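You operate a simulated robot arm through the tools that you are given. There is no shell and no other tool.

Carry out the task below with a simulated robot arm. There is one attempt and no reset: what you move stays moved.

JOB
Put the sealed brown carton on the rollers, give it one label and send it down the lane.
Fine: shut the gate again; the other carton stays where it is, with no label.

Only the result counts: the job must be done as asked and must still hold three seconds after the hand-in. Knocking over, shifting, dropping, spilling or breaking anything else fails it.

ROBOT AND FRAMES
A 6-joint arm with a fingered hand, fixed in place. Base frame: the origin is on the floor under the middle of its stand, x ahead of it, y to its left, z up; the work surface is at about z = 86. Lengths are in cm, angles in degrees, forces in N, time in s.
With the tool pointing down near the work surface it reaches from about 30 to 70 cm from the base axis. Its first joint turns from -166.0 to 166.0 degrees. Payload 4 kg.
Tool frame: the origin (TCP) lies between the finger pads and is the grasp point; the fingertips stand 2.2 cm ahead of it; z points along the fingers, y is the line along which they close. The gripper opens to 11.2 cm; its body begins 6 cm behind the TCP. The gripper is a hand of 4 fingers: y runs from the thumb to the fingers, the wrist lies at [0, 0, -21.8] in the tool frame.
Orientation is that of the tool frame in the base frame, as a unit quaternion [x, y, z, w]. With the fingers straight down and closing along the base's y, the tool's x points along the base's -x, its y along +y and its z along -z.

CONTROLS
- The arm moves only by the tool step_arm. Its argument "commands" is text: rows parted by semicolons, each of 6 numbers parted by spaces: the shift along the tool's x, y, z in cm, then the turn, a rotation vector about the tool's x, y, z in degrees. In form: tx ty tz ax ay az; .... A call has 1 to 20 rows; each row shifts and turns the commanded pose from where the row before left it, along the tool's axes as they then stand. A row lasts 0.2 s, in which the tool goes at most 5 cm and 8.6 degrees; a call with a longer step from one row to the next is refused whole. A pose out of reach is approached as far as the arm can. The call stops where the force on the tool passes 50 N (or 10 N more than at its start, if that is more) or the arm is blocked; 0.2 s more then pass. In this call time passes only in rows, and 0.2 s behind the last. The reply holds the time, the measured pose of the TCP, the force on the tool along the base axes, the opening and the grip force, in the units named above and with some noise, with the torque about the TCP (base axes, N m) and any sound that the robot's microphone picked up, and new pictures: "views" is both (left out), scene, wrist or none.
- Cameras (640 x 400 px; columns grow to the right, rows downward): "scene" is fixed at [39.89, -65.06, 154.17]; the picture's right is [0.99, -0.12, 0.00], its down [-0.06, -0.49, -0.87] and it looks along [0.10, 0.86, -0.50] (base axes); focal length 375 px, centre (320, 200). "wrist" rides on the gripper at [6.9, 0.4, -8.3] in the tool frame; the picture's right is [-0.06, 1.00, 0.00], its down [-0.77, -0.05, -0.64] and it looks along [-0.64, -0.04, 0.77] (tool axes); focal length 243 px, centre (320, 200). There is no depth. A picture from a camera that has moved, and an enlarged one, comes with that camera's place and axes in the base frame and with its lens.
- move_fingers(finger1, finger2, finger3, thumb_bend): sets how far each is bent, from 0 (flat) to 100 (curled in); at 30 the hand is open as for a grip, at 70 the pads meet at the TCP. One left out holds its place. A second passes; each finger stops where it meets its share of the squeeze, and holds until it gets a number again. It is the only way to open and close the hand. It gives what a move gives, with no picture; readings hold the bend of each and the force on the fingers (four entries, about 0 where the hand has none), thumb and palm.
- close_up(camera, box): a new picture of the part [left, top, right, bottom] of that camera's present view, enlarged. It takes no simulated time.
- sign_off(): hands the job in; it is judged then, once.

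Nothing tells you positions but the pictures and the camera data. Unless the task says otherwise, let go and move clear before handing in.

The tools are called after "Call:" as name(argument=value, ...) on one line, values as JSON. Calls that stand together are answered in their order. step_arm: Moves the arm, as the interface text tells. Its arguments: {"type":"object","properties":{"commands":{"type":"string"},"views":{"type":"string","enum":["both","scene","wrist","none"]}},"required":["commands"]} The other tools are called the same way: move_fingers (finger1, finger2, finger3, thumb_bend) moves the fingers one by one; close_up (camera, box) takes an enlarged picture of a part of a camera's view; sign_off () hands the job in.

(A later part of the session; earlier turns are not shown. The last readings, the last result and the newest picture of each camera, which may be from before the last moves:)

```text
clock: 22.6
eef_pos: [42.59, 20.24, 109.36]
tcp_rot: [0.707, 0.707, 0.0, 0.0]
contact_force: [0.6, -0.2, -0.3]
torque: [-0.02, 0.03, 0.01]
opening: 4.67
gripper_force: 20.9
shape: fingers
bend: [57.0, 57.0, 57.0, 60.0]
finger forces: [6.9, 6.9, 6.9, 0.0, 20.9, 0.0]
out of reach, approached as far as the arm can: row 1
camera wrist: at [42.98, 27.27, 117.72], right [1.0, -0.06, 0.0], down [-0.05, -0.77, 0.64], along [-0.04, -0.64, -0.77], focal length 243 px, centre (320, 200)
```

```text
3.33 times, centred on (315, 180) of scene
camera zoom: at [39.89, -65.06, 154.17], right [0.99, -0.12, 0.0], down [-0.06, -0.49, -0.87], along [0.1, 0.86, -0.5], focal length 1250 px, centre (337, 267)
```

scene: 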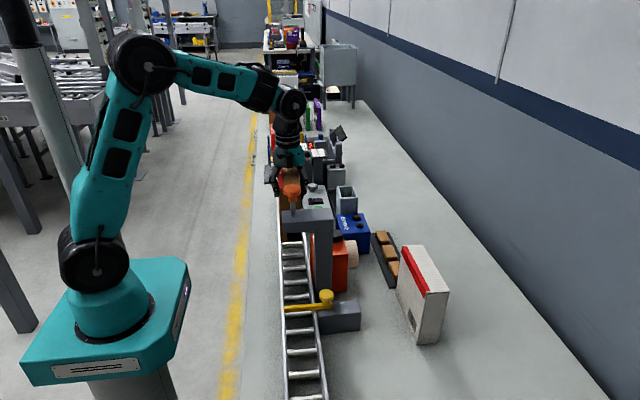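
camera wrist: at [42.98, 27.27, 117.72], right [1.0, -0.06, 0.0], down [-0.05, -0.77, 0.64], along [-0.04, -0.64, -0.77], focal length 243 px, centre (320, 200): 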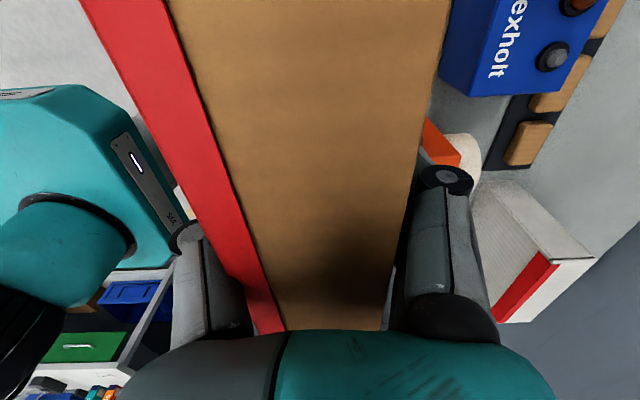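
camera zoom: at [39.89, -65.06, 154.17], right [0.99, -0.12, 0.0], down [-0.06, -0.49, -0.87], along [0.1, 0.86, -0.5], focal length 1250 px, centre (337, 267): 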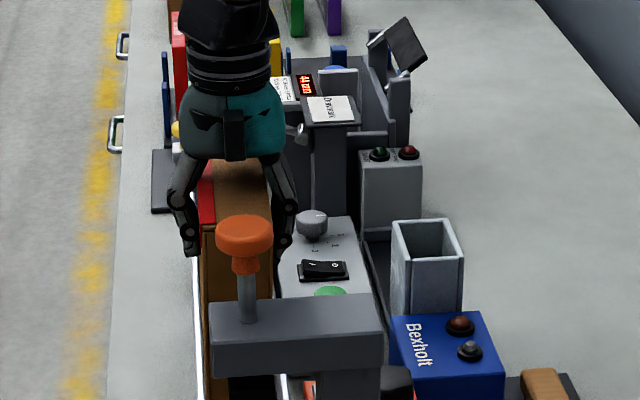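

The carton is over the lane with its base at about z = 98. I'll check its side-to-side alignment with the rails before lowering.

Call:
close_up(camera="scene", box=[270, 175, 330, 255])

Call:
close_up(camera="wrist", box=[60, 0, 220, 100])

```text
5.00 times, centred on (300, 215) of scene
camera zoom: at [39.89, -65.06, 154.17], right [0.99, -0.12, 0.0], down [-0.06, -0.49, -0.87], along [0.1, 0.86, -0.5], focal length 1875 px, centre (420, 125)
```

zoom: 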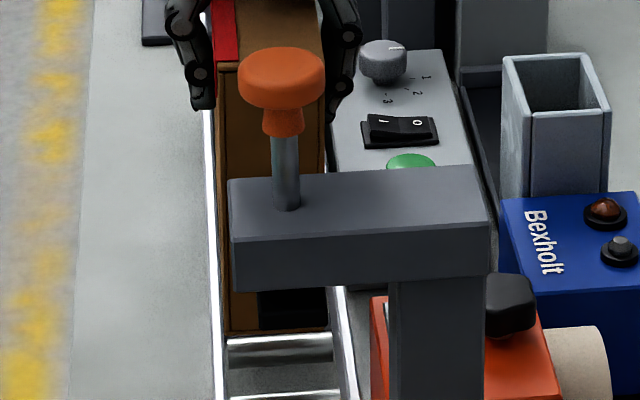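

```text
4.00 times, centred on (140, 50) of wrist
camera zoom: at [42.98, 27.27, 117.72], right [1.0, -0.06, 0.0], down [-0.05, -0.77, 0.64], along [-0.04, -0.64, -0.77], focal length 970 px, centre (1040, 800)
```

zoom: 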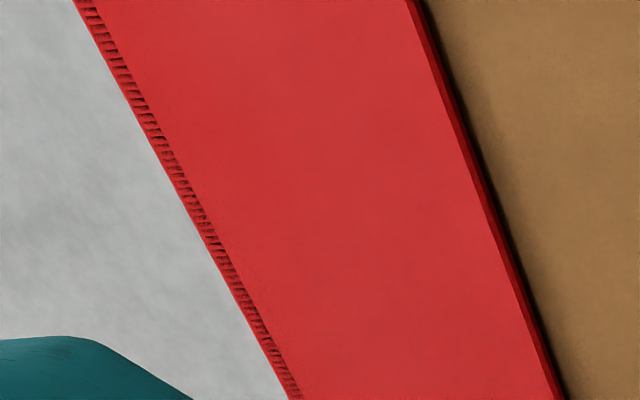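

From the scene view the carton sits about 0.4–0.5 cm too far to the low-x side of the lane centre. I'll shift it +0.4 cm in x, lower it to just above the rails and check again.

Call:
step_arm(commands="0 0.4 1 0 0 0;0 0 1.5 0 0 0", views="scene")

Call:
close_up(camera="scene", box=[270, 195, 330, 255])

Call:
close_up(camera="wrist", box=[0, 0, 640, 400])

```text
clock: 23.2
eef_pos: [42.96, 19.95, 106.84]
tcp_rot: [0.707, 0.708, 0.0, -0.001]
contact_force: [0.3, 0.1, -0.7]
torque: [-0.02, -0.01, -0.03]
opening: 4.67
gripper_force: 21.2
shape: fingers
bend: [57.0, 57.0, 57.0, 60.0]
finger forces: [6.9, 7.0, 6.8, 0.0, 20.8, 0.0]
```

scene: 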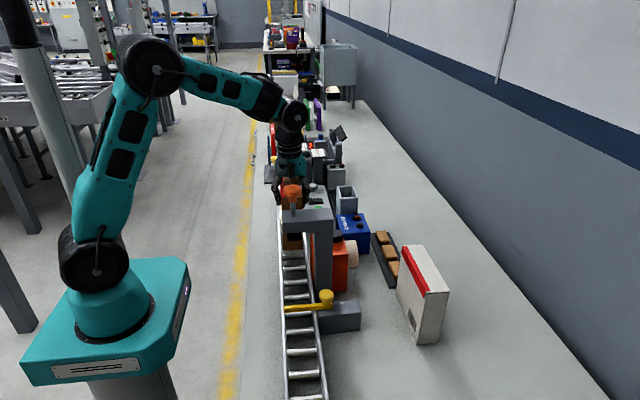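

```text
6.67 times, centred on (300, 225) of scene
camera zoom: at [39.89, -65.06, 154.17], right [0.99, -0.12, 0.0], down [-0.06, -0.49, -0.87], along [0.1, 0.86, -0.5], focal length 2500 px, centre (453, 33)
```

zoom: 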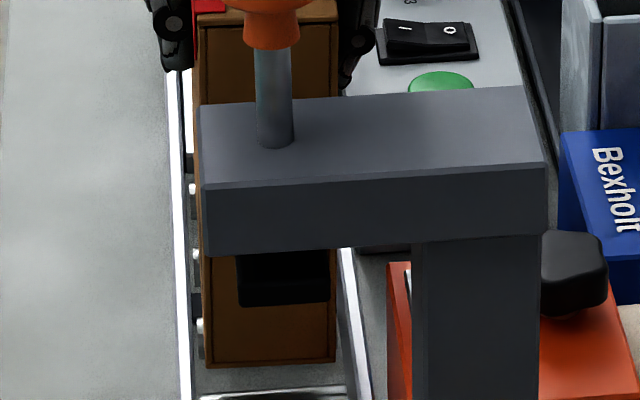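

```text
1.00 times, centred on (320, 200) of wrist (not enlarged: the box is as wide or as high as the picture)
camera zoom: at [43.34, 27.2, 115.15], right [1.0, -0.06, 0.0], down [-0.05, -0.77, 0.64], along [-0.04, -0.64, -0.77], focal length 243 px, centre (320, 200)
```

zoom: 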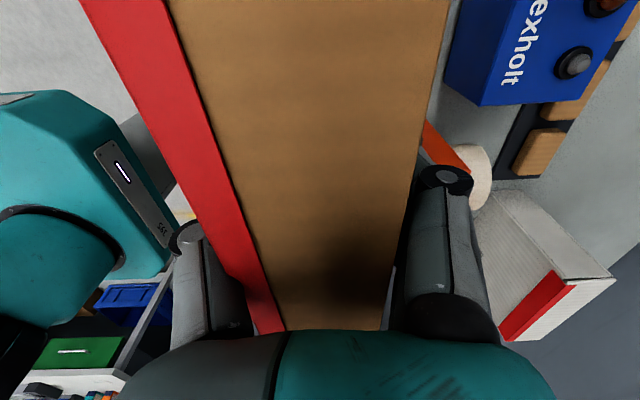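

The alignment is now within about 0.1–0.2 cm. I'll add a small x correction and lower the carton between the rails in gentle steps.

Call:
step_arm(commands="0 0.12 1 0 0 0;0 0 1.3 0 0 0;0 0 1.2 0 0 0;0 0 1 0 0 0;0 0 0.7 0 0 0", views="scene")

Call:
close_up(camera="scene", box=[270, 195, 330, 265])

```text
clock: 24.4
eef_pos: [43.14, 20.08, 101.79]
tcp_rot: [0.708, 0.707, 0.0, 0.0]
contact_force: [0.0, 0.6, -0.6]
torque: [0.03, 0.04, -0.02]
opening: 4.68
gripper_force: 21.4
shape: fingers
bend: [57.0, 57.0, 57.0, 60.0]
finger forces: [6.9, 7.0, 6.9, 0.0, 20.8, 0.1]
```

scene: 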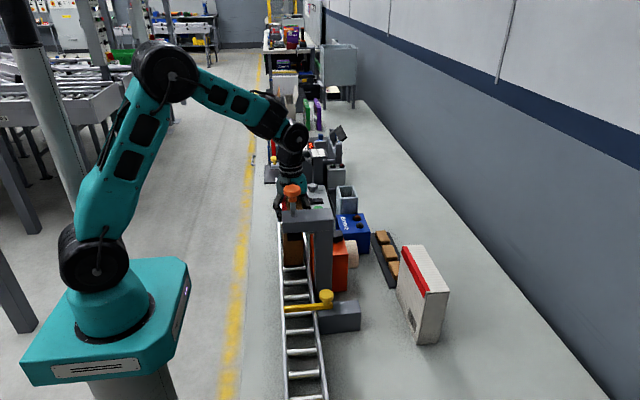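

```text
5.71 times, centred on (300, 230) of scene
camera zoom: at [39.89, -65.06, 154.17], right [0.99, -0.12, 0.0], down [-0.06, -0.49, -0.87], along [0.1, 0.86, -0.5], focal length 2143 px, centre (434, 29)
```

zoom: 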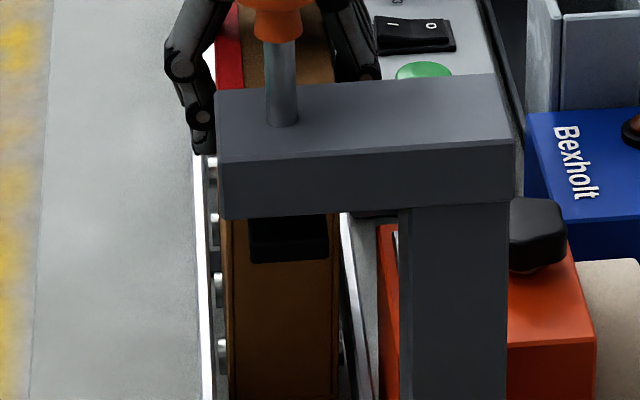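

The carton is between the rails with no side contact. I'll keep lowering in small steps until the rollers take it.

Call:
step_arm(commands="0 0 0.4 0 0 0;0 0 0.3 0 0 0", views="none")

Call:
step_arm(commands="0 0 0.3 0 0 0;0 0 0.2 0 0 0", views="none")

```text
clock: 25.0
eef_pos: [43.07, 20.06, 101.15]
tcp_rot: [0.708, 0.707, 0.001, 0.0]
contact_force: [-2.7, -1.3, 26.8]
torque: [0.12, -0.13, -0.01]
opening: 4.67
gripper_force: 25.2
shape: fingers
bend: [59.0, 58.0, 58.0, 61.0]
finger forces: [8.4, 7.6, 7.3, 0.1, 27.4, 0.1]
```

```text
clock: 25.6
eef_pos: [43.28, 20.16, 100.87]
tcp_rot: [0.707, 0.707, 0.004, 0.001]
contact_force: [-2.3, -1.1, 21.8]
torque: [0.07, -0.05, 0.01]
opening: 4.68
gripper_force: 26.1
shape: fingers
bend: [59.0, 59.0, 58.0, 62.0]
finger forces: [7.8, 7.7, 8.0, 0.0, 28.5, 0.0]
stopped in row 2: the force on the tool passed its limit at 51 N (the readings are from after the stop); the commanded pose is now the measured one
```

The rollers took the carton's weight at a base height of about 89.7. I'll back off slightly to relieve the force and look before releasing.

Call:
step_arm(commands="0 0 -0.3 0 0 0", views="both")

Call:
close_up(camera="scene", box=[270, 195, 330, 265])

```text
clock: 26.0
eef_pos: [43.21, 20.2, 100.99]
tcp_rot: [0.707, 0.707, 0.003, 0.001]
contact_force: [0.1, -0.2, 5.7]
torque: [0.1, -0.21, 0.05]
opening: 4.71
gripper_force: 23.7
shape: fingers
bend: [58.0, 58.0, 58.0, 62.0]
finger forces: [7.9, 7.9, 8.0, 0.0, 23.6, 0.0]
camera wrist: at [43.53, 27.27, 109.28], right [1.0, -0.06, 0.0], down [-0.05, -0.77, 0.64], along [-0.04, -0.64, -0.77], focal length 243 px, centre (320, 200)
```

scene: 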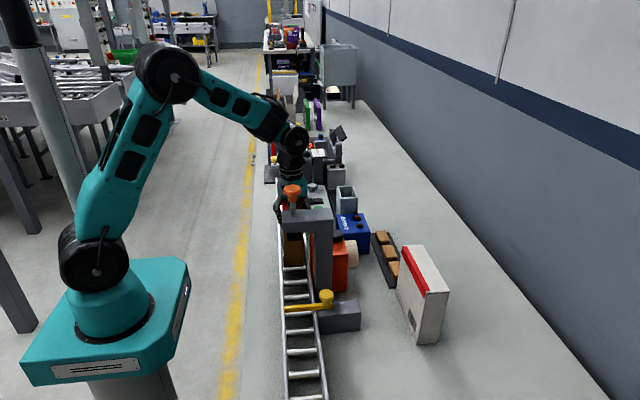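
wrist: 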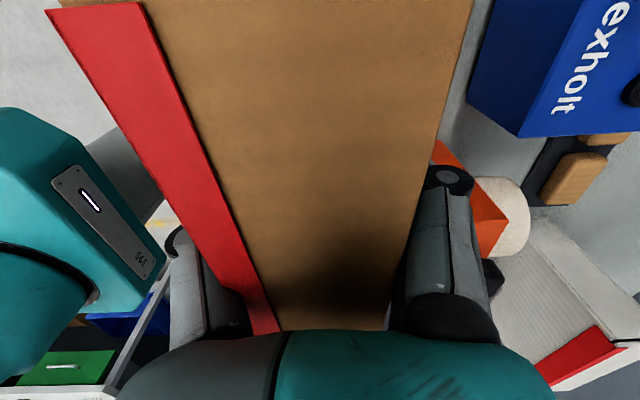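

```text
5.71 times, centred on (300, 230) of scene
camera zoom: at [39.89, -65.06, 154.17], right [0.99, -0.12, 0.0], down [-0.06, -0.49, -0.87], along [0.1, 0.86, -0.5], focal length 2143 px, centre (434, 29)
```

zoom: 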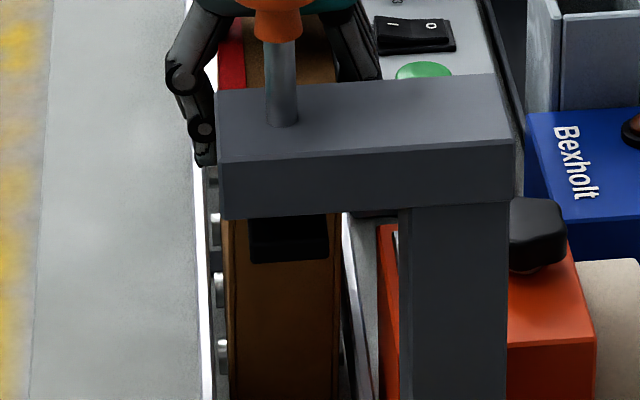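

The carton is seated in the lane, so I'll open the fingers just enough to free it. It may roll down to the gate on its own.

Call:
move_fingers(finger1=46, finger2=46, finger3=46, thumb_bend=46)

Call:
close_up(camera="scene", box=[260, 170, 350, 320])

Call:
close_up(camera="wrist", box=[0, 0, 640, 400])

```text
clock: 27.0
eef_pos: [43.08, 20.24, 101.07]
tcp_rot: [0.707, 0.707, 0.002, 0.002]
contact_force: [-0.2, 0.0, 0.1]
torque: [-0.01, 0.03, 0.0]
opening: 6.83
gripper_force: 0.4
shape: fingers
bend: [46.0, 46.0, 46.0, 46.0]
finger forces: [0.0, 0.1, 0.0, 0.1, 0.2, 0.0]
```

```text
2.67 times, centred on (305, 245) of scene
camera zoom: at [39.89, -65.06, 154.17], right [0.99, -0.12, 0.0], down [-0.06, -0.49, -0.87], along [0.1, 0.86, -0.5], focal length 1000 px, centre (360, 80)
```

zoom: 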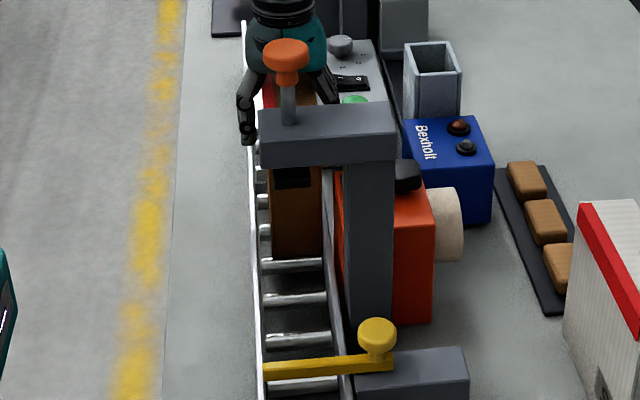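

```text
1.00 times, centred on (320, 200) of wrist (not enlarged: the box is as wide or as high as the picture)
camera zoom: at [43.54, 27.28, 109.32], right [1.0, -0.06, 0.0], down [-0.05, -0.77, 0.64], along [-0.04, -0.64, -0.77], focal length 243 px, centre (320, 200)
```

zoom: 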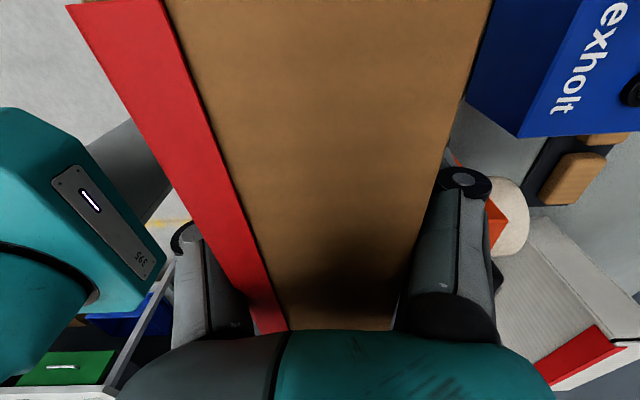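

The carton stands in the lane by itself and hasn't rolled away. I'll raise the hand straight up clear of it and look.

Call:
step_arm(commands="0 0 -1 0 0 0;0 0 -2 0 0 0;0 0 -3 0 0 0;0 0 -3 0 0 0;0 0 -3 0 0 0;0 0 -3 0 0 0", views="both")

Call:
close_up(camera="scene", box=[260, 170, 350, 320])

Call:
close_up(camera="wrist", box=[200, 0, 480, 280])

```text
clock: 28.4
eef_pos: [43.24, 20.13, 116.07]
tcp_rot: [0.707, 0.707, 0.002, 0.0]
contact_force: [0.2, 0.0, -0.2]
torque: [-0.01, -0.01, 0.02]
opening: 6.79
gripper_force: 0.0
shape: fingers
bend: [46.0, 46.0, 46.0, 46.0]
finger forces: [0.0, 0.0, 0.0, 0.0, 0.0, 0.0]
camera wrist: at [43.44, 27.22, 124.35], right [1.0, -0.06, 0.0], down [-0.05, -0.77, 0.64], along [-0.04, -0.64, -0.77], focal length 243 px, centre (320, 200)
```

scene: 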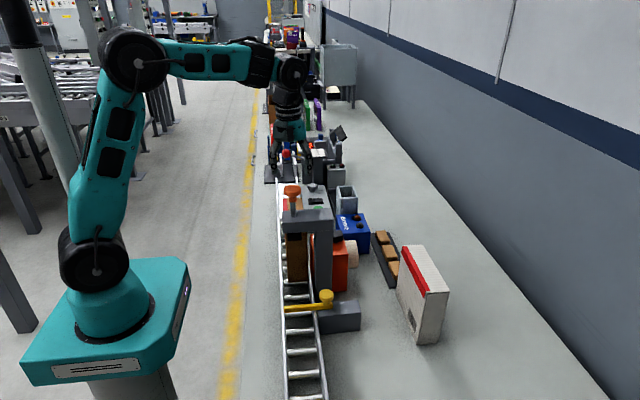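
wrist: 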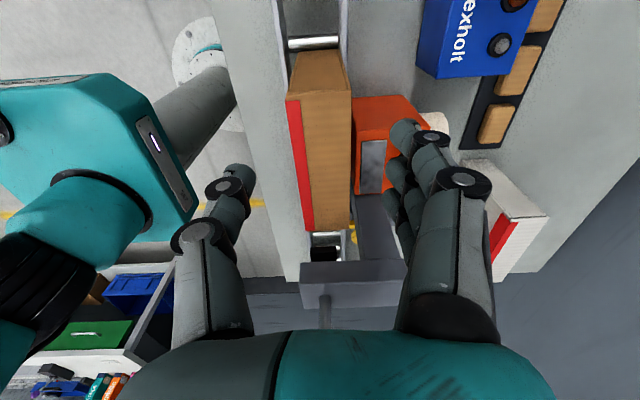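

```text
2.67 times, centred on (305, 245) of scene
camera zoom: at [39.89, -65.06, 154.17], right [0.99, -0.12, 0.0], down [-0.06, -0.49, -0.87], along [0.1, 0.86, -0.5], focal length 1000 px, centre (360, 80)
```

zoom: 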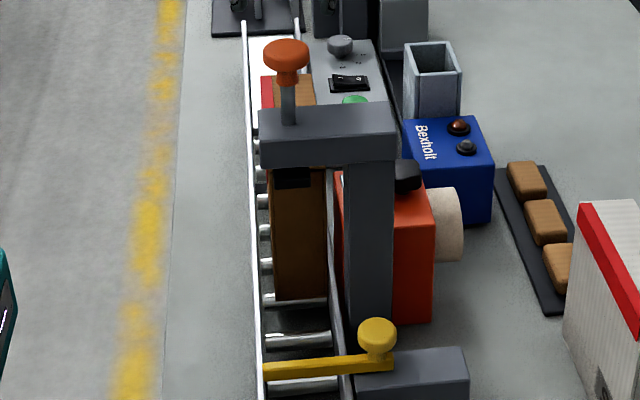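

```text
1.43 times, centred on (340, 140) of wrist
camera zoom: at [43.44, 27.22, 124.35], right [1.0, -0.06, 0.0], down [-0.05, -0.77, 0.64], along [-0.04, -0.64, -0.77], focal length 347 px, centre (291, 286)
```

zoom: 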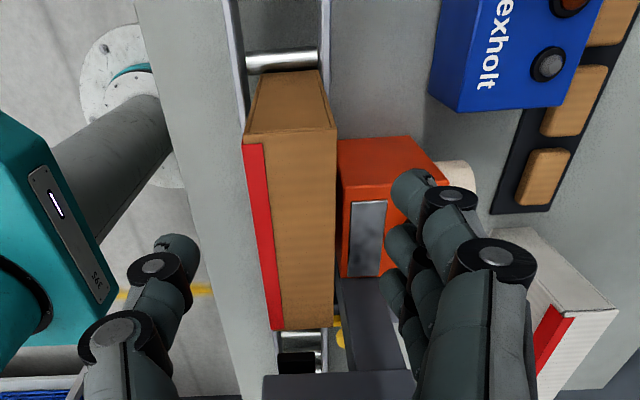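

The carton has begun rolling slowly downstream, so the lane does slope. I'll wait and watch it reach the gate.

Call:
step_arm(commands="0 0 -0.2 0 0 0;0 0 0 0 0 0;0 0 0 0 0 0;0 0 0 0 0 0;0 0 0 0 0 0;0 0 0 0 0 0", views="both")

Call:
close_up(camera="scene", box=[260, 170, 350, 320])

```text
clock: 29.8
eef_pos: [43.04, 20.12, 116.28]
tcp_rot: [0.707, 0.707, 0.001, 0.001]
contact_force: [-0.8, 0.6, 0.2]
torque: [-0.01, -0.03, 0.01]
opening: 6.78
gripper_force: 0.2
shape: fingers
bend: [46.0, 46.0, 46.0, 46.0]
finger forces: [0.0, 0.0, 0.0, 0.1, 0.0, 0.0]
camera wrist: at [43.41, 27.2, 124.51], right [1.0, -0.06, 0.0], down [-0.05, -0.77, 0.64], along [-0.04, -0.64, -0.77], focal length 243 px, centre (320, 200)
```

scene: 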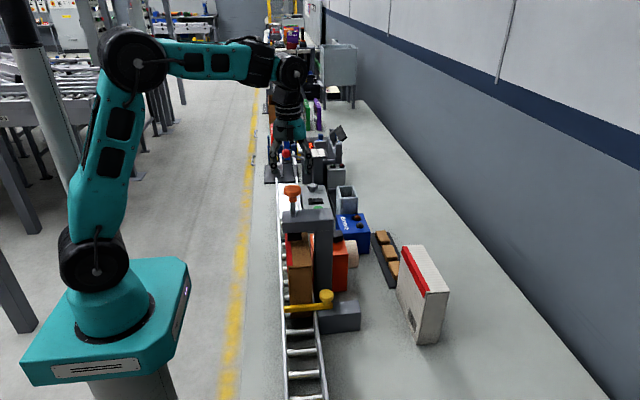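
wrist: 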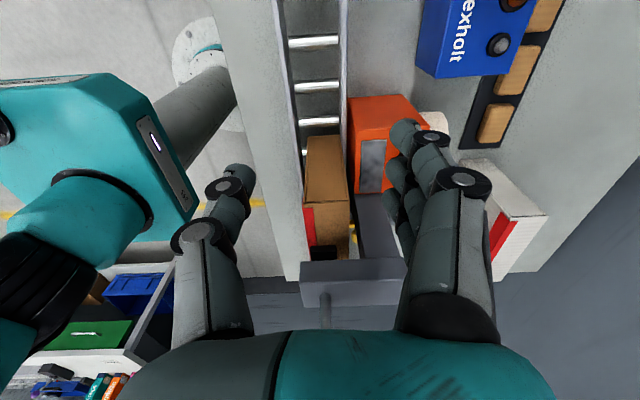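

```text
2.67 times, centred on (305, 245) of scene
camera zoom: at [39.89, -65.06, 154.17], right [0.99, -0.12, 0.0], down [-0.06, -0.49, -0.87], along [0.1, 0.86, -0.5], focal length 1000 px, centre (360, 80)
```

zoom: 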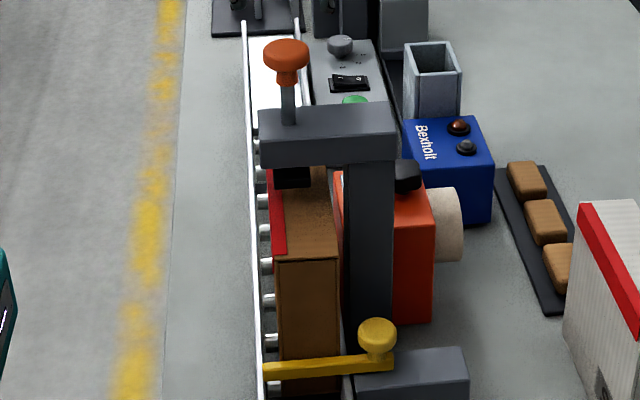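

The carton is resting against the gate, directly under the press pad. I'll close the fingers to make a blunt tip, rise above the orange knob at about (42.2, 3.5, 118.8 top), and check the alignment before one press.

Call:
move_fingers(finger1=70, finger2=70, finger3=70, thumb_bend=70)

Call:
step_arm(commands="0 0 -3 0 0 0;0 0 -3 0 0 0;0 0 -3 0 0 0;-3 -0.1 0 0 0 0;-4 -0.2 0 0 0 0;-4 -0.2 0 0 0 0;-4 -0.2 0 0 0 0;-1.6 -0.1 0 0 0 0", views="both")

Call:
close_up(camera="scene", box=[255, 120, 355, 260])

```text
clock: 30.8
eef_pos: [43.04, 19.98, 116.28]
tcp_rot: [0.707, 0.707, 0.003, 0.002]
contact_force: [0.1, -0.5, -0.2]
torque: [-0.04, 0.0, 0.0]
opening: 0.97
gripper_force: 0.1
shape: fingers
bend: [70.0, 70.0, 70.0, 70.0]
finger forces: [0.1, 0.1, 0.0, 0.1, 0.1, 0.0]
```

```text
clock: 32.6
eef_pos: [42.2, 3.43, 125.23]
tcp_rot: [0.707, 0.707, 0.003, 0.002]
contact_force: [0.1, -0.7, -0.1]
torque: [-0.01, 0.0, 0.01]
opening: 0.96
gripper_force: 0.1
shape: fingers
bend: [70.0, 70.0, 70.0, 70.0]
finger forces: [0.0, 0.0, 0.0, 0.1, 0.0, 0.1]
camera wrist: at [42.59, 10.51, 133.5], right [1.0, -0.06, 0.0], down [-0.05, -0.77, 0.64], along [-0.04, -0.64, -0.77], focal length 243 px, centre (320, 200)
```

scene: 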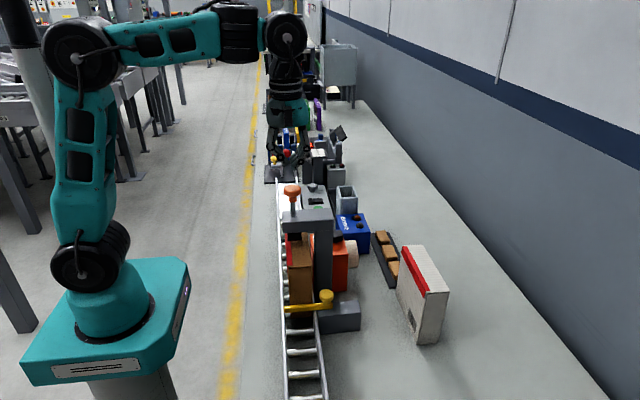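
wrist: 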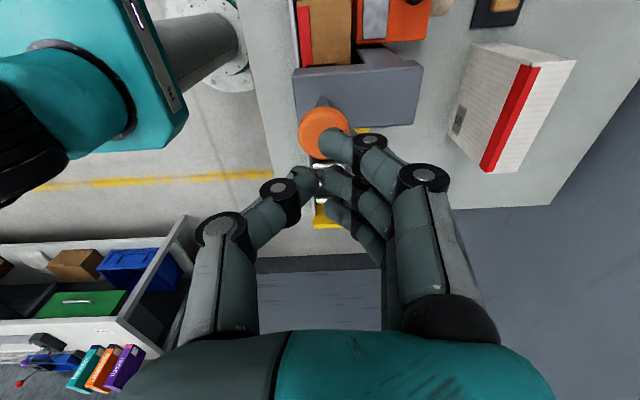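

```text
2.86 times, centred on (305, 190) of scene
camera zoom: at [39.89, -65.06, 154.17], right [0.99, -0.12, 0.0], down [-0.06, -0.49, -0.87], along [0.1, 0.86, -0.5], focal length 1071 px, centre (363, 229)
```

zoom: 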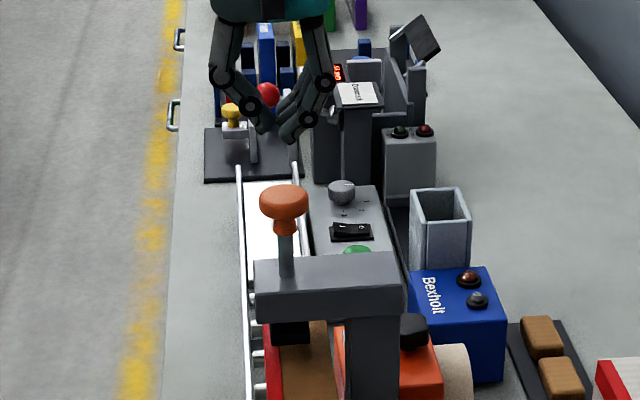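

The knob is at about (42.3, 3.6), right under the closed fingertips. I'll lower to near contact and then press in small steps, watching the force and listening.

Call:
step_arm(commands="0 0.1 1.5 0 0 0;0 0 1.5 0 0 0;0 0 0.5 0 0 0", views="scene")

Call:
close_up(camera="scene", box=[265, 140, 345, 260])

Call:
close_up(camera="wrist", box=[240, 60, 440, 260])

```text
clock: 33.4
eef_pos: [42.44, 3.45, 121.85]
tcp_rot: [0.707, 0.707, 0.002, 0.0]
contact_force: [0.0, 0.5, -0.6]
torque: [-0.01, 0.02, -0.03]
opening: 0.99
gripper_force: 0.0
shape: fingers
bend: [70.0, 70.0, 70.0, 70.0]
finger forces: [0.0, 0.0, 0.0, 0.0, 0.0, 0.0]
```

scene: 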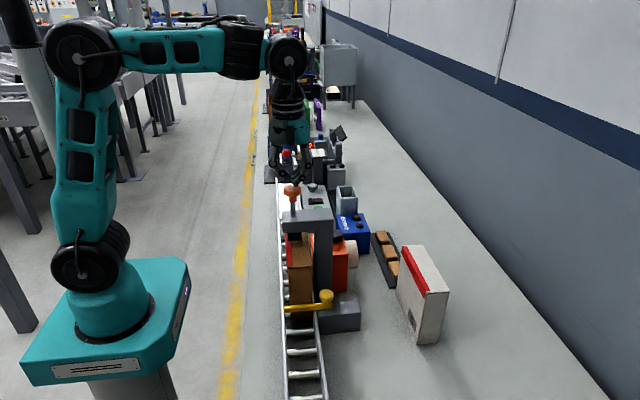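

```text
3.33 times, centred on (305, 200) of scene
camera zoom: at [39.89, -65.06, 154.17], right [0.99, -0.12, 0.0], down [-0.06, -0.49, -0.87], along [0.1, 0.86, -0.5], focal length 1250 px, centre (370, 200)
```

zoom: 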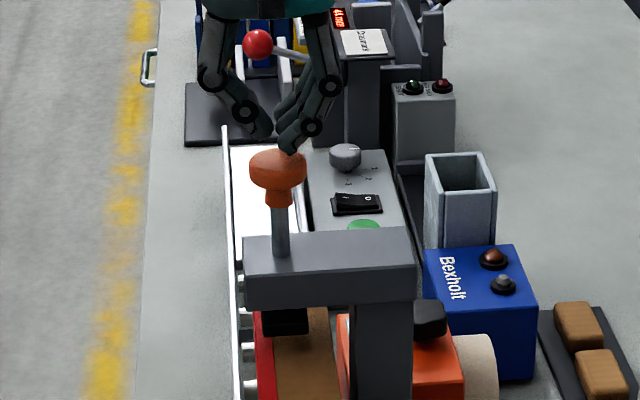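

```text
2.00 times, centred on (340, 160) of wrist
camera zoom: at [42.8, 10.57, 129.97], right [1.0, -0.06, 0.0], down [-0.05, -0.77, 0.64], along [-0.04, -0.64, -0.77], focal length 485 px, centre (280, 280)
```

zoom: 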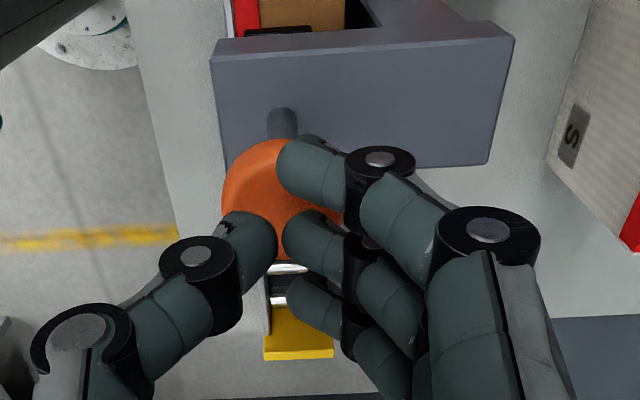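

The thumb and middle fingertip are centred over the knob. I'll press down in small steps.

Call:
step_arm(commands="0 0 0.3 0 0 0;0 0 0.3 0 0 0;0 0 0.3 0 0 0", views="none")

Call:
step_arm(commands="0 0 0.3 0 0 0;0 0 0.3 0 0 0", views="none")

```text
clock: 34.2
eef_pos: [42.32, 3.48, 120.83]
tcp_rot: [0.707, 0.708, 0.003, 0.0]
contact_force: [-0.7, -0.7, -0.5]
torque: [0.02, 0.02, 0.03]
opening: 0.98
gripper_force: 0.0
shape: fingers
bend: [70.0, 70.0, 70.0, 70.0]
finger forces: [0.0, 0.1, 0.0, 0.0, 0.0, 0.0]
```

```text
clock: 34.8
eef_pos: [42.28, 3.5, 120.24]
tcp_rot: [0.707, 0.707, 0.002, 0.002]
contact_force: [-0.1, 0.1, 0.7]
torque: [-0.01, 0.03, -0.01]
opening: 0.98
gripper_force: 0.2
shape: fingers
bend: [70.0, 70.0, 70.0, 70.0]
finger forces: [0.1, 0.2, 0.0, 0.0, 0.8, 0.0]
```

A first light touch shows on the thumb. I'll keep pressing.

Call:
step_arm(commands="0 0 0.3 0 0 0;0 0 0.3 0 0 0", views="none")

Call:
step_arm(commands="0 0 0.3 0 0 0;0 0 0.3 0 0 0", views="scene")

Call:
close_up(camera="scene", box=[265, 160, 345, 280])

```text
clock: 35.4
eef_pos: [42.41, 3.57, 119.7]
tcp_rot: [0.707, 0.707, 0.002, 0.002]
contact_force: [1.0, -0.8, 2.7]
torque: [-0.03, -0.04, 0.03]
opening: 0.93
gripper_force: 1.4
shape: fingers
bend: [70.0, 70.0, 70.0, 70.0]
finger forces: [0.0, 0.9, 0.0, 0.0, 1.1, 0.0]
```

```text
clock: 36.0
eef_pos: [42.5, 3.41, 119.03]
tcp_rot: [0.707, 0.707, 0.002, 0.001]
contact_force: [1.2, 1.4, 3.7]
torque: [0.03, 0.0, -0.02]
opening: 0.94
gripper_force: 1.9
shape: fingers
bend: [70.0, 70.0, 70.0, 70.0]
finger forces: [0.0, 1.9, 0.3, 0.0, 1.5, 0.1]
heard: click
```

scene: 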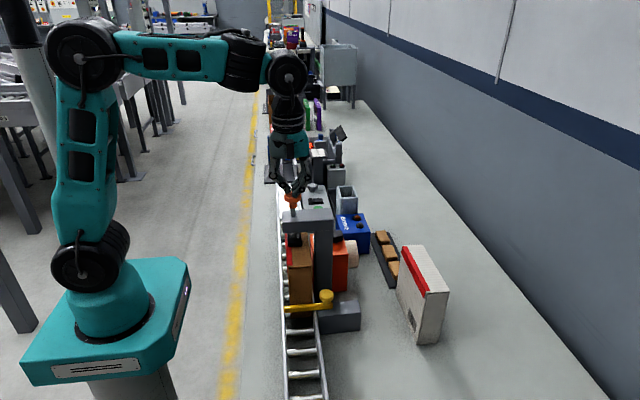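

```text
3.33 times, centred on (305, 220) of scene
camera zoom: at [39.89, -65.06, 154.17], right [0.99, -0.12, 0.0], down [-0.06, -0.49, -0.87], along [0.1, 0.86, -0.5], focal length 1250 px, centre (370, 133)
```

zoom: 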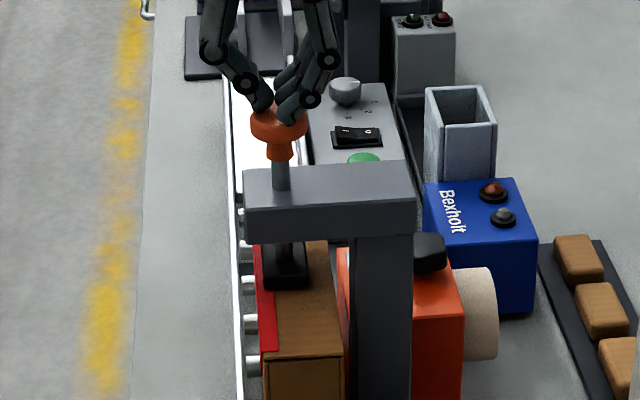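

I heard a click at only 3.7 N, with the pad down at the carton's top. Before releasing I'll look closely at whether the pad actually touches the carton.

Call:
close_up(camera="scene", box=[282, 225, 322, 265])

Call:
close_up(camera="wrist", box=[220, 0, 420, 140])

```text
10.00 times, centred on (302, 245) of scene
camera zoom: at [39.89, -65.06, 154.17], right [0.99, -0.12, 0.0], down [-0.06, -0.49, -0.87], along [0.1, 0.86, -0.5], focal length 3750 px, centre (500, -250)
```

zoom: 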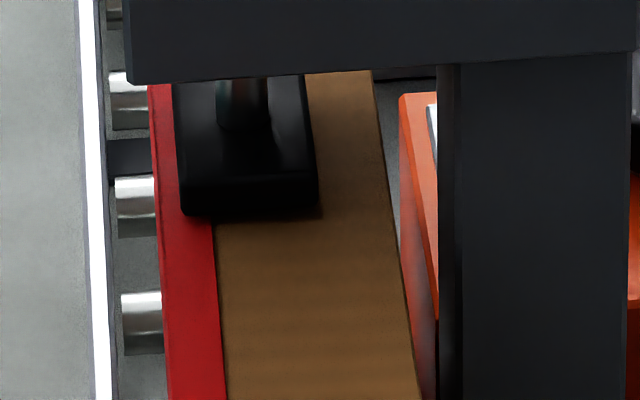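

```text
2.86 times, centred on (320, 70) of wrist
camera zoom: at [42.67, 10.65, 127.34], right [1.0, -0.06, 0.01], down [-0.05, -0.77, 0.64], along [-0.04, -0.64, -0.77], focal length 693 px, centre (320, 571)
```

zoom: 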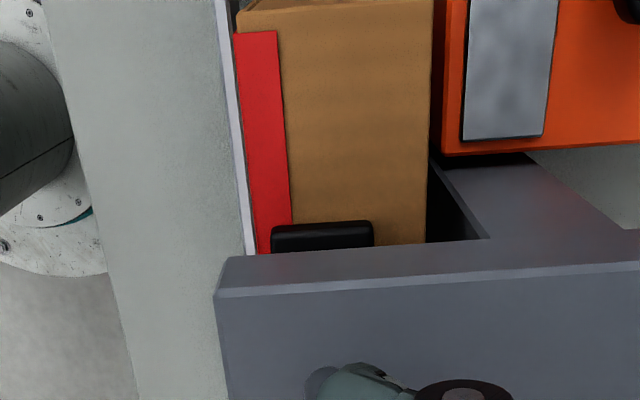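

The pad looks to be on the carton. Within the same stroke I'll press very slightly further to confirm firm contact from the force rise.

Call:
step_arm(commands="0 0 0.2 0 0 0", views="none")

```text
clock: 36.4
eef_pos: [42.36, 3.56, 118.85]
tcp_rot: [0.707, 0.707, 0.003, 0.002]
contact_force: [0.6, -1.0, 3.1]
torque: [-0.02, 0.0, 0.0]
opening: 0.95
gripper_force: 2.8
shape: fingers
bend: [70.0, 70.0, 70.0, 70.0]
finger forces: [0.0, 1.8, 0.4, 0.1, 2.1, 0.0]
```

Call:
step_arm(commands="0 0 0.2 0 0 0", views="none")

Call:
close_up(camera="scene", box=[282, 225, 322, 265])

```text
clock: 36.8
eef_pos: [42.31, 3.56, 118.82]
tcp_rot: [0.707, 0.708, 0.004, 0.001]
contact_force: [-1.0, 0.3, 13.5]
torque: [-0.02, 0.03, 0.0]
opening: 0.93
gripper_force: 6.8
shape: fingers
bend: [70.0, 70.0, 70.0, 70.0]
finger forces: [0.0, 3.7, 1.7, 0.1, 7.8, 0.0]
```

```text
10.00 times, centred on (302, 245) of scene
camera zoom: at [39.89, -65.06, 154.17], right [0.99, -0.12, 0.0], down [-0.06, -0.49, -0.87], along [0.1, 0.86, -0.5], focal length 3750 px, centre (500, -250)
```

zoom: 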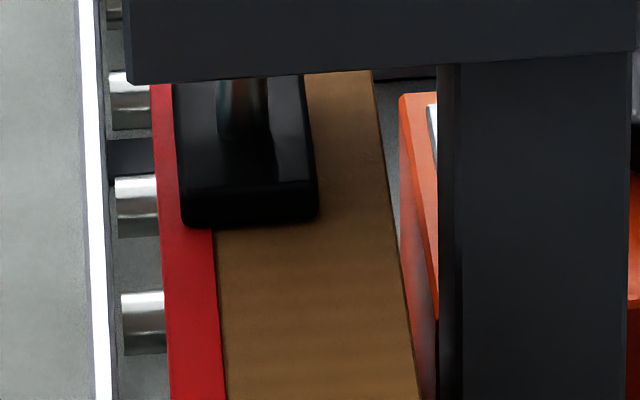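

The force rose sharply to 13.5 N, so the pad is firmly on the carton. I'll release by rising straight up and then look for the label.

Call:
step_arm(commands="0 0 -0.5 0 0 0;0 0 -1 0 0 0;0 0 -1.5 0 0 0;0 0 -2 0 0 0;0 0 -2 0 0 0", views="both")

Call:
close_up(camera="scene", box=[270, 180, 340, 280])

Call:
close_up(camera="wrist", box=[260, 0, 440, 140])

```text
clock: 38.0
eef_pos: [42.28, 3.48, 125.66]
tcp_rot: [0.706, 0.708, 0.003, 0.001]
contact_force: [-0.4, 0.6, 0.2]
torque: [0.02, 0.0, 0.02]
opening: 0.95
gripper_force: 0.1
shape: fingers
bend: [70.0, 70.0, 70.0, 70.0]
finger forces: [0.1, 0.1, 0.0, 0.1, 0.0, 0.1]
camera wrist: at [42.67, 10.61, 133.94], right [1.0, -0.06, 0.0], down [-0.05, -0.77, 0.64], along [-0.04, -0.64, -0.77], focal length 243 px, centre (320, 200)
```

scene: 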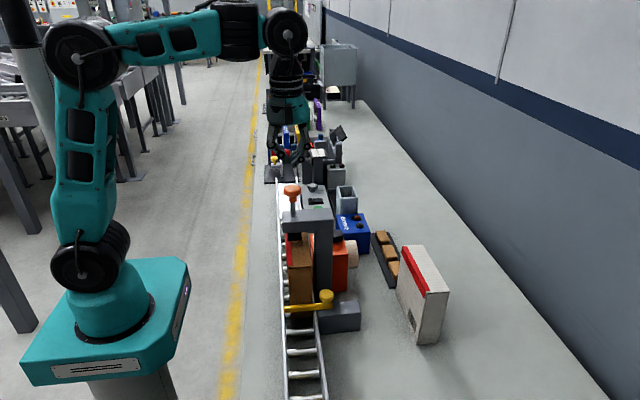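
wrist: 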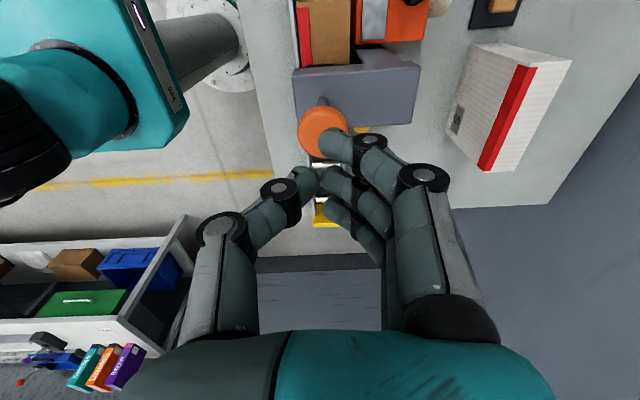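

```text
4.00 times, centred on (305, 230) of scene
camera zoom: at [39.89, -65.06, 154.17], right [0.99, -0.12, 0.0], down [-0.06, -0.49, -0.87], along [0.1, 0.86, -0.5], focal length 1500 px, centre (380, 80)
```

zoom: 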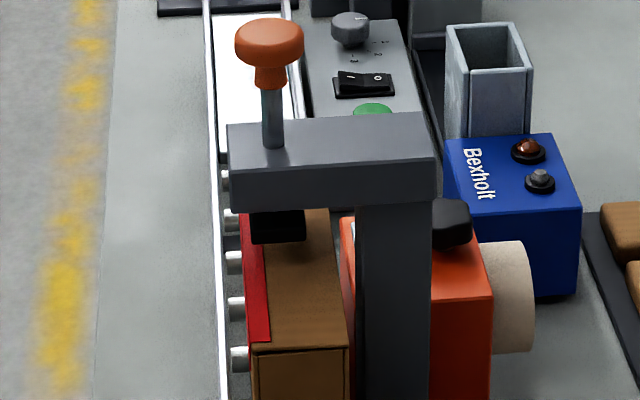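

```text
2.86 times, centred on (350, 70) of wrist
camera zoom: at [42.67, 10.61, 133.94], right [1.0, -0.06, 0.0], down [-0.05, -0.77, 0.64], along [-0.04, -0.64, -0.77], focal length 693 px, centre (234, 571)
```

zoom: 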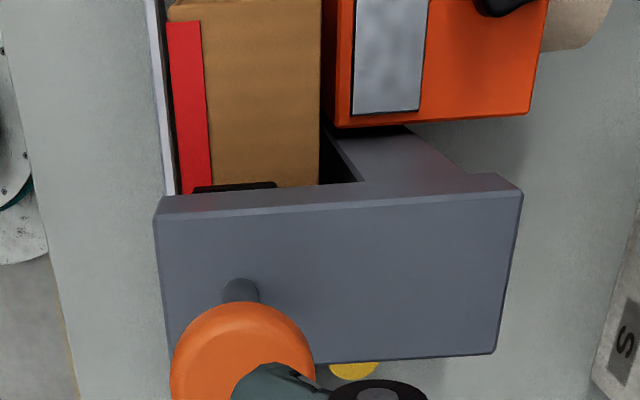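

The plunger has sprung back up. I'll look closely under the pad for a label.

Call:
close_up(camera="scene", box=[285, 225, 317, 245])

Call:
close_up(camera="wrist", box=[290, 0, 360, 70])

```text
16.00 times, centred on (301, 235) of scene
camera zoom: at [39.89, -65.06, 154.17], right [0.99, -0.12, 0.0], down [-0.06, -0.49, -0.87], along [0.1, 0.86, -0.5], focal length 6000 px, centre (624, -360)
```

zoom: 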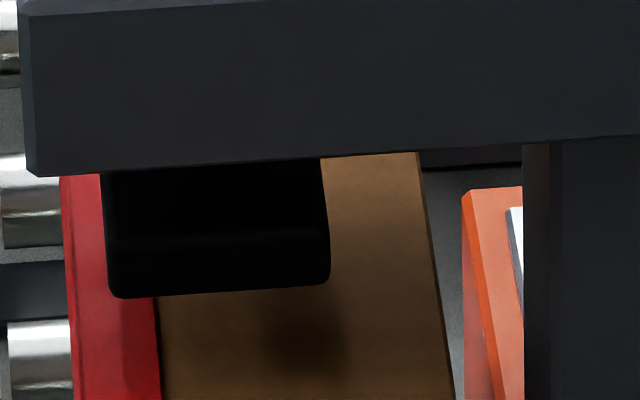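

```text
5.71 times, centred on (325, 35) of wrist
camera zoom: at [42.67, 10.61, 133.94], right [1.0, -0.06, 0.0], down [-0.05, -0.77, 0.64], along [-0.04, -0.64, -0.77], focal length 1386 px, centre (291, 1143)
```

zoom: 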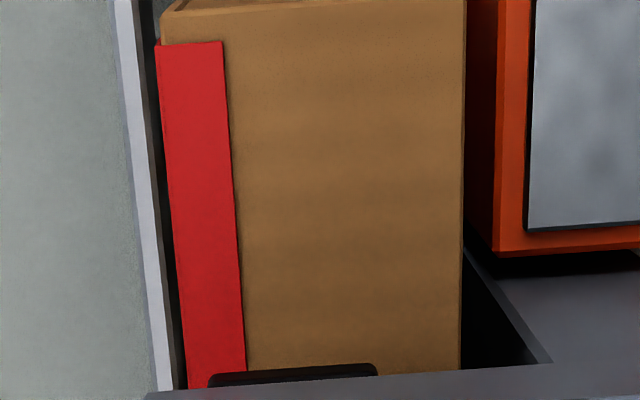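

No obvious white label shows in the part of the carton top that I can see under the pad. I'll magnify further and compare with the rest of the carton's top.

Call:
close_up(camera="scene", box=[289, 237, 309, 257])

Call:
close_up(camera="scene", box=[280, 225, 330, 315])

```text
16.00 times, centred on (299, 247) of scene
camera zoom: at [39.89, -65.06, 154.17], right [0.99, -0.12, 0.0], down [-0.06, -0.49, -0.87], along [0.1, 0.86, -0.5], focal length 6000 px, centre (656, -552)
```

zoom: 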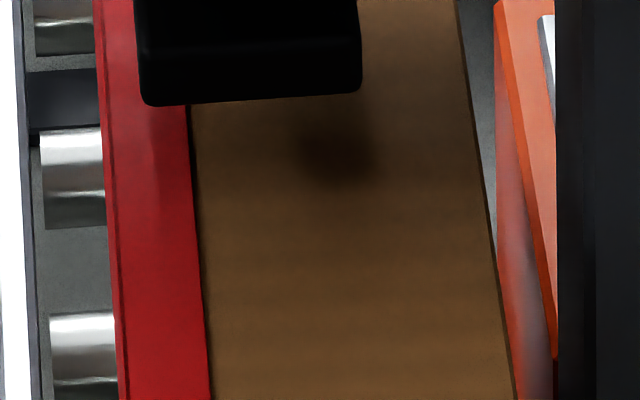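

```text
4.44 times, centred on (305, 270) of scene
camera zoom: at [39.89, -65.06, 154.17], right [0.99, -0.12, 0.0], down [-0.06, -0.49, -0.87], along [0.1, 0.86, -0.5], focal length 1667 px, centre (387, -111)
```

zoom: 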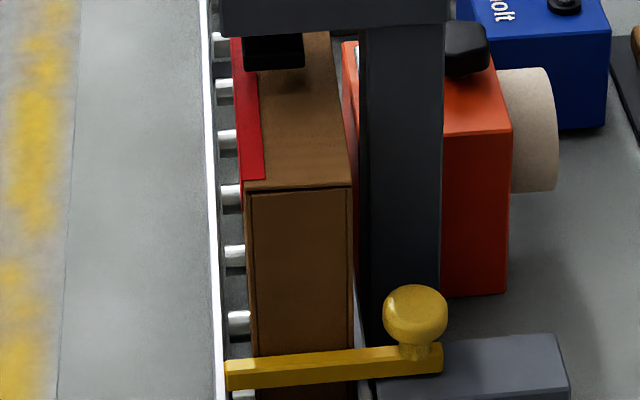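

No label is visible on the carton's top yet, although the press clicked. Before acting again I'll inspect the carton and the orange unit from the robot's side at a lower angle, so I don't end up applying a second label.

Call:
step_arm(commands="0 0 0 0 0 -8.5;0 0 0 0 0 -8.5;0 0 0 0 0 -8.5;0 0 0 0 0 -8.5;0 0 0 0 0 -8.5;0 0 0 0 0 -8.5;0 0 0 0 0 -8.5;0 0 0 0 0 -8.5;0 0 0 0 0 -8.5;0 0 0 0 0 -8.5;0 0 0 0 0 -5;3.4 0 0 0 0 0;3.4 0 0 0 0 0;3.4 0 0 0 0 0", views="wrist")

Call:
move_fingers(finger1=30, finger2=30, finger3=30, thumb_bend=30)

```text
clock: 41.0
eef_pos: [32.13, 3.46, 125.36]
tcp_rot: [0.0, 1.0, 0.001, 0.002]
contact_force: [-0.6, 0.5, 0.0]
torque: [0.01, 0.02, 0.01]
opening: 0.94
gripper_force: 0.0
shape: fingers
bend: [70.0, 70.0, 70.0, 70.0]
finger forces: [0.0, 0.0, 0.1, 0.1, 0.0, 0.0]
camera wrist: at [25.03, 4.08, 133.58], right [0.06, 1.0, 0.0], down [0.76, -0.05, 0.65], along [0.64, -0.04, -0.76], focal length 243 px, centre (320, 200)
```

wrist: 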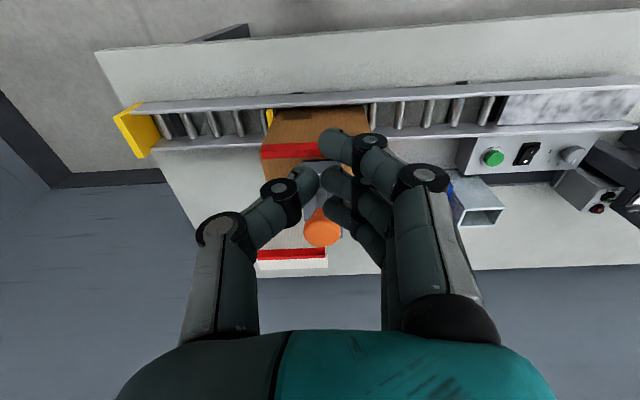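

```text
clock: 42.0
eef_pos: [32.06, 3.55, 125.34]
tcp_rot: [0.0, 1.0, 0.001, 0.003]
contact_force: [-0.8, 1.1, -0.3]
torque: [0.01, -0.01, -0.02]
opening: 11.28
gripper_force: 0.1
shape: fingers
bend: [30.0, 30.0, 30.0, 30.0]
finger forces: [0.0, 0.0, 0.0, 0.1, 0.0, 0.0]
```

The fingers are open now, so I'll lower on the robot's side of the lane for a flatter view under the press arm.

Call:
step_arm(commands="0.3 0 3 0 0 0;0 0 3 0 0 0;0 0 3 0 0 0;0 0 3 0 0 0", views="both")

Call:
close_up(camera="wrist", box=[220, 80, 420, 280])

```text
clock: 43.0
eef_pos: [32.02, 3.52, 113.51]
tcp_rot: [0.0, 1.0, 0.001, 0.002]
contact_force: [0.1, 0.9, 0.1]
torque: [0.02, 0.02, 0.0]
opening: 11.27
gripper_force: 0.1
shape: fingers
bend: [30.0, 30.0, 30.0, 30.0]
finger forces: [0.0, 0.0, 0.1, 0.0, 0.0, 0.0]
camera wrist: at [25.05, 4.18, 121.7], right [0.06, 1.0, 0.0], down [0.76, -0.05, 0.65], along [0.65, -0.04, -0.76], focal length 243 px, centre (320, 200)
```

scene: 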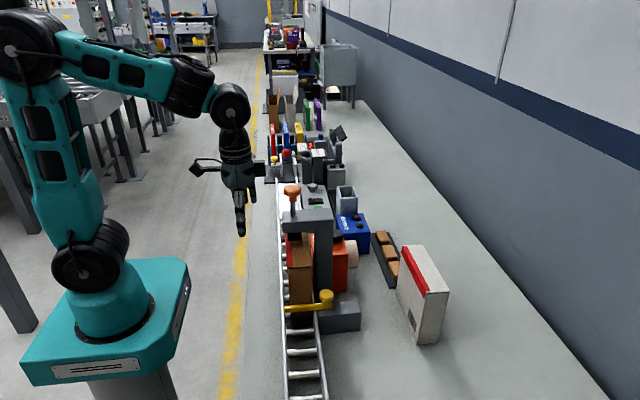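
wrist: 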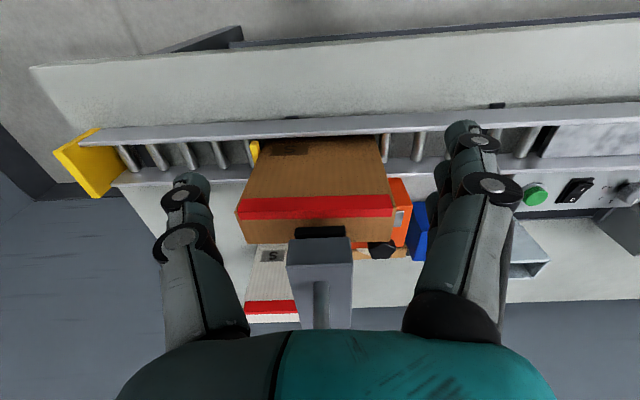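

```text
2.00 times, centred on (320, 180) of wrist
camera zoom: at [25.05, 4.18, 121.7], right [0.06, 1.0, 0.0], down [0.76, -0.05, 0.65], along [0.65, -0.04, -0.76], focal length 485 px, centre (320, 240)
```

zoom: 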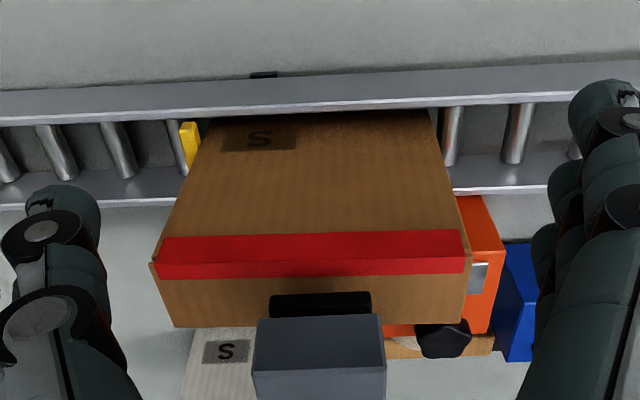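

Nothing resembling a label shows on the carton's near side either. I'll zoom in from here on the pad, the orange unit and the control panel to understand what the press did.

Call:
close_up(camera="wrist", box=[280, 205, 370, 255])

Call:
close_up(camera="wrist", box=[360, 170, 440, 270])

Call:
close_up(camera="wrist", box=[500, 90, 640, 240])

Call:
close_up(camera="wrist", box=[220, 130, 420, 250])

```text
7.11 times, centred on (325, 230) of wrist
camera zoom: at [25.05, 4.18, 121.7], right [0.06, 1.0, 0.0], down [0.76, -0.05, 0.65], along [0.65, -0.04, -0.76], focal length 1725 px, centre (284, -13)
```

zoom: 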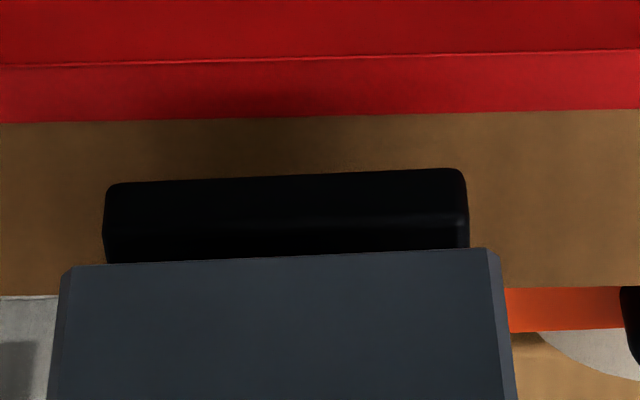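

```text
4.00 times, centred on (400, 220) of wrist
camera zoom: at [25.05, 4.18, 121.7], right [0.06, 1.0, 0.0], down [0.76, -0.05, 0.65], along [0.65, -0.04, -0.76], focal length 970 px, centre (0, 120)
```

zoom: 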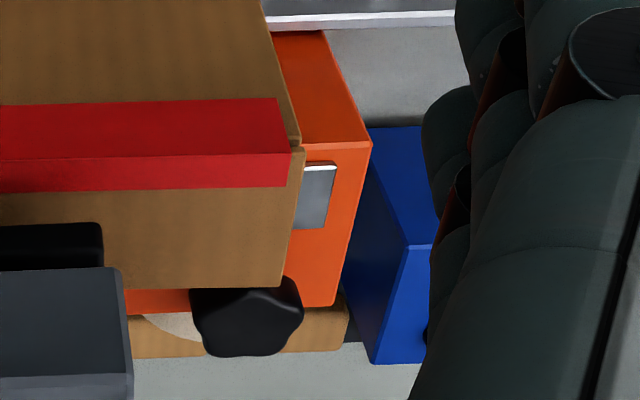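

```text
2.67 times, centred on (570, 165) of wrist
camera zoom: at [25.05, 4.18, 121.7], right [0.06, 1.0, 0.0], down [0.76, -0.05, 0.65], along [0.65, -0.04, -0.76], focal length 647 px, centre (-347, 293)
```

zoom: 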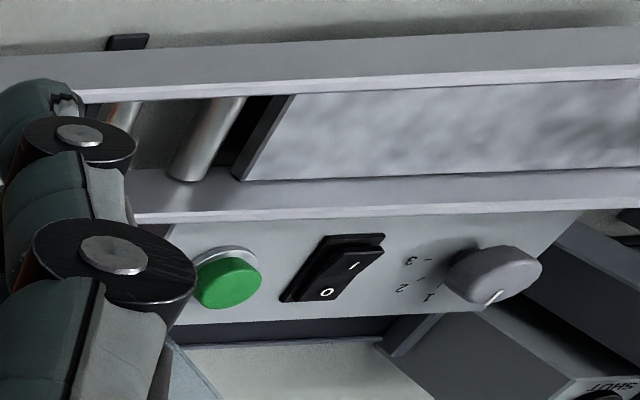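

```text
3.20 times, centred on (320, 190) of wrist
camera zoom: at [25.05, 4.18, 121.7], right [0.06, 1.0, 0.0], down [0.76, -0.05, 0.65], along [0.65, -0.04, -0.76], focal length 776 px, centre (320, 232)
```

zoom: 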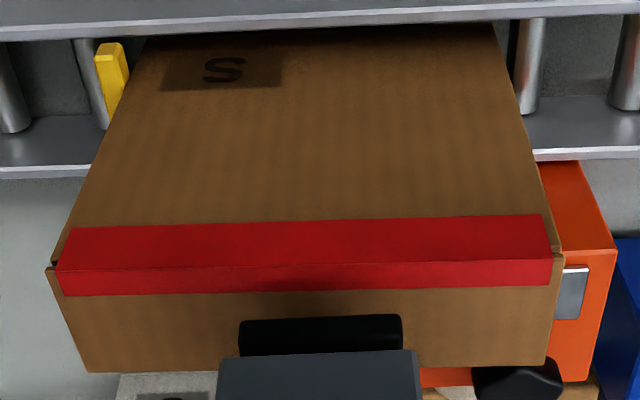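

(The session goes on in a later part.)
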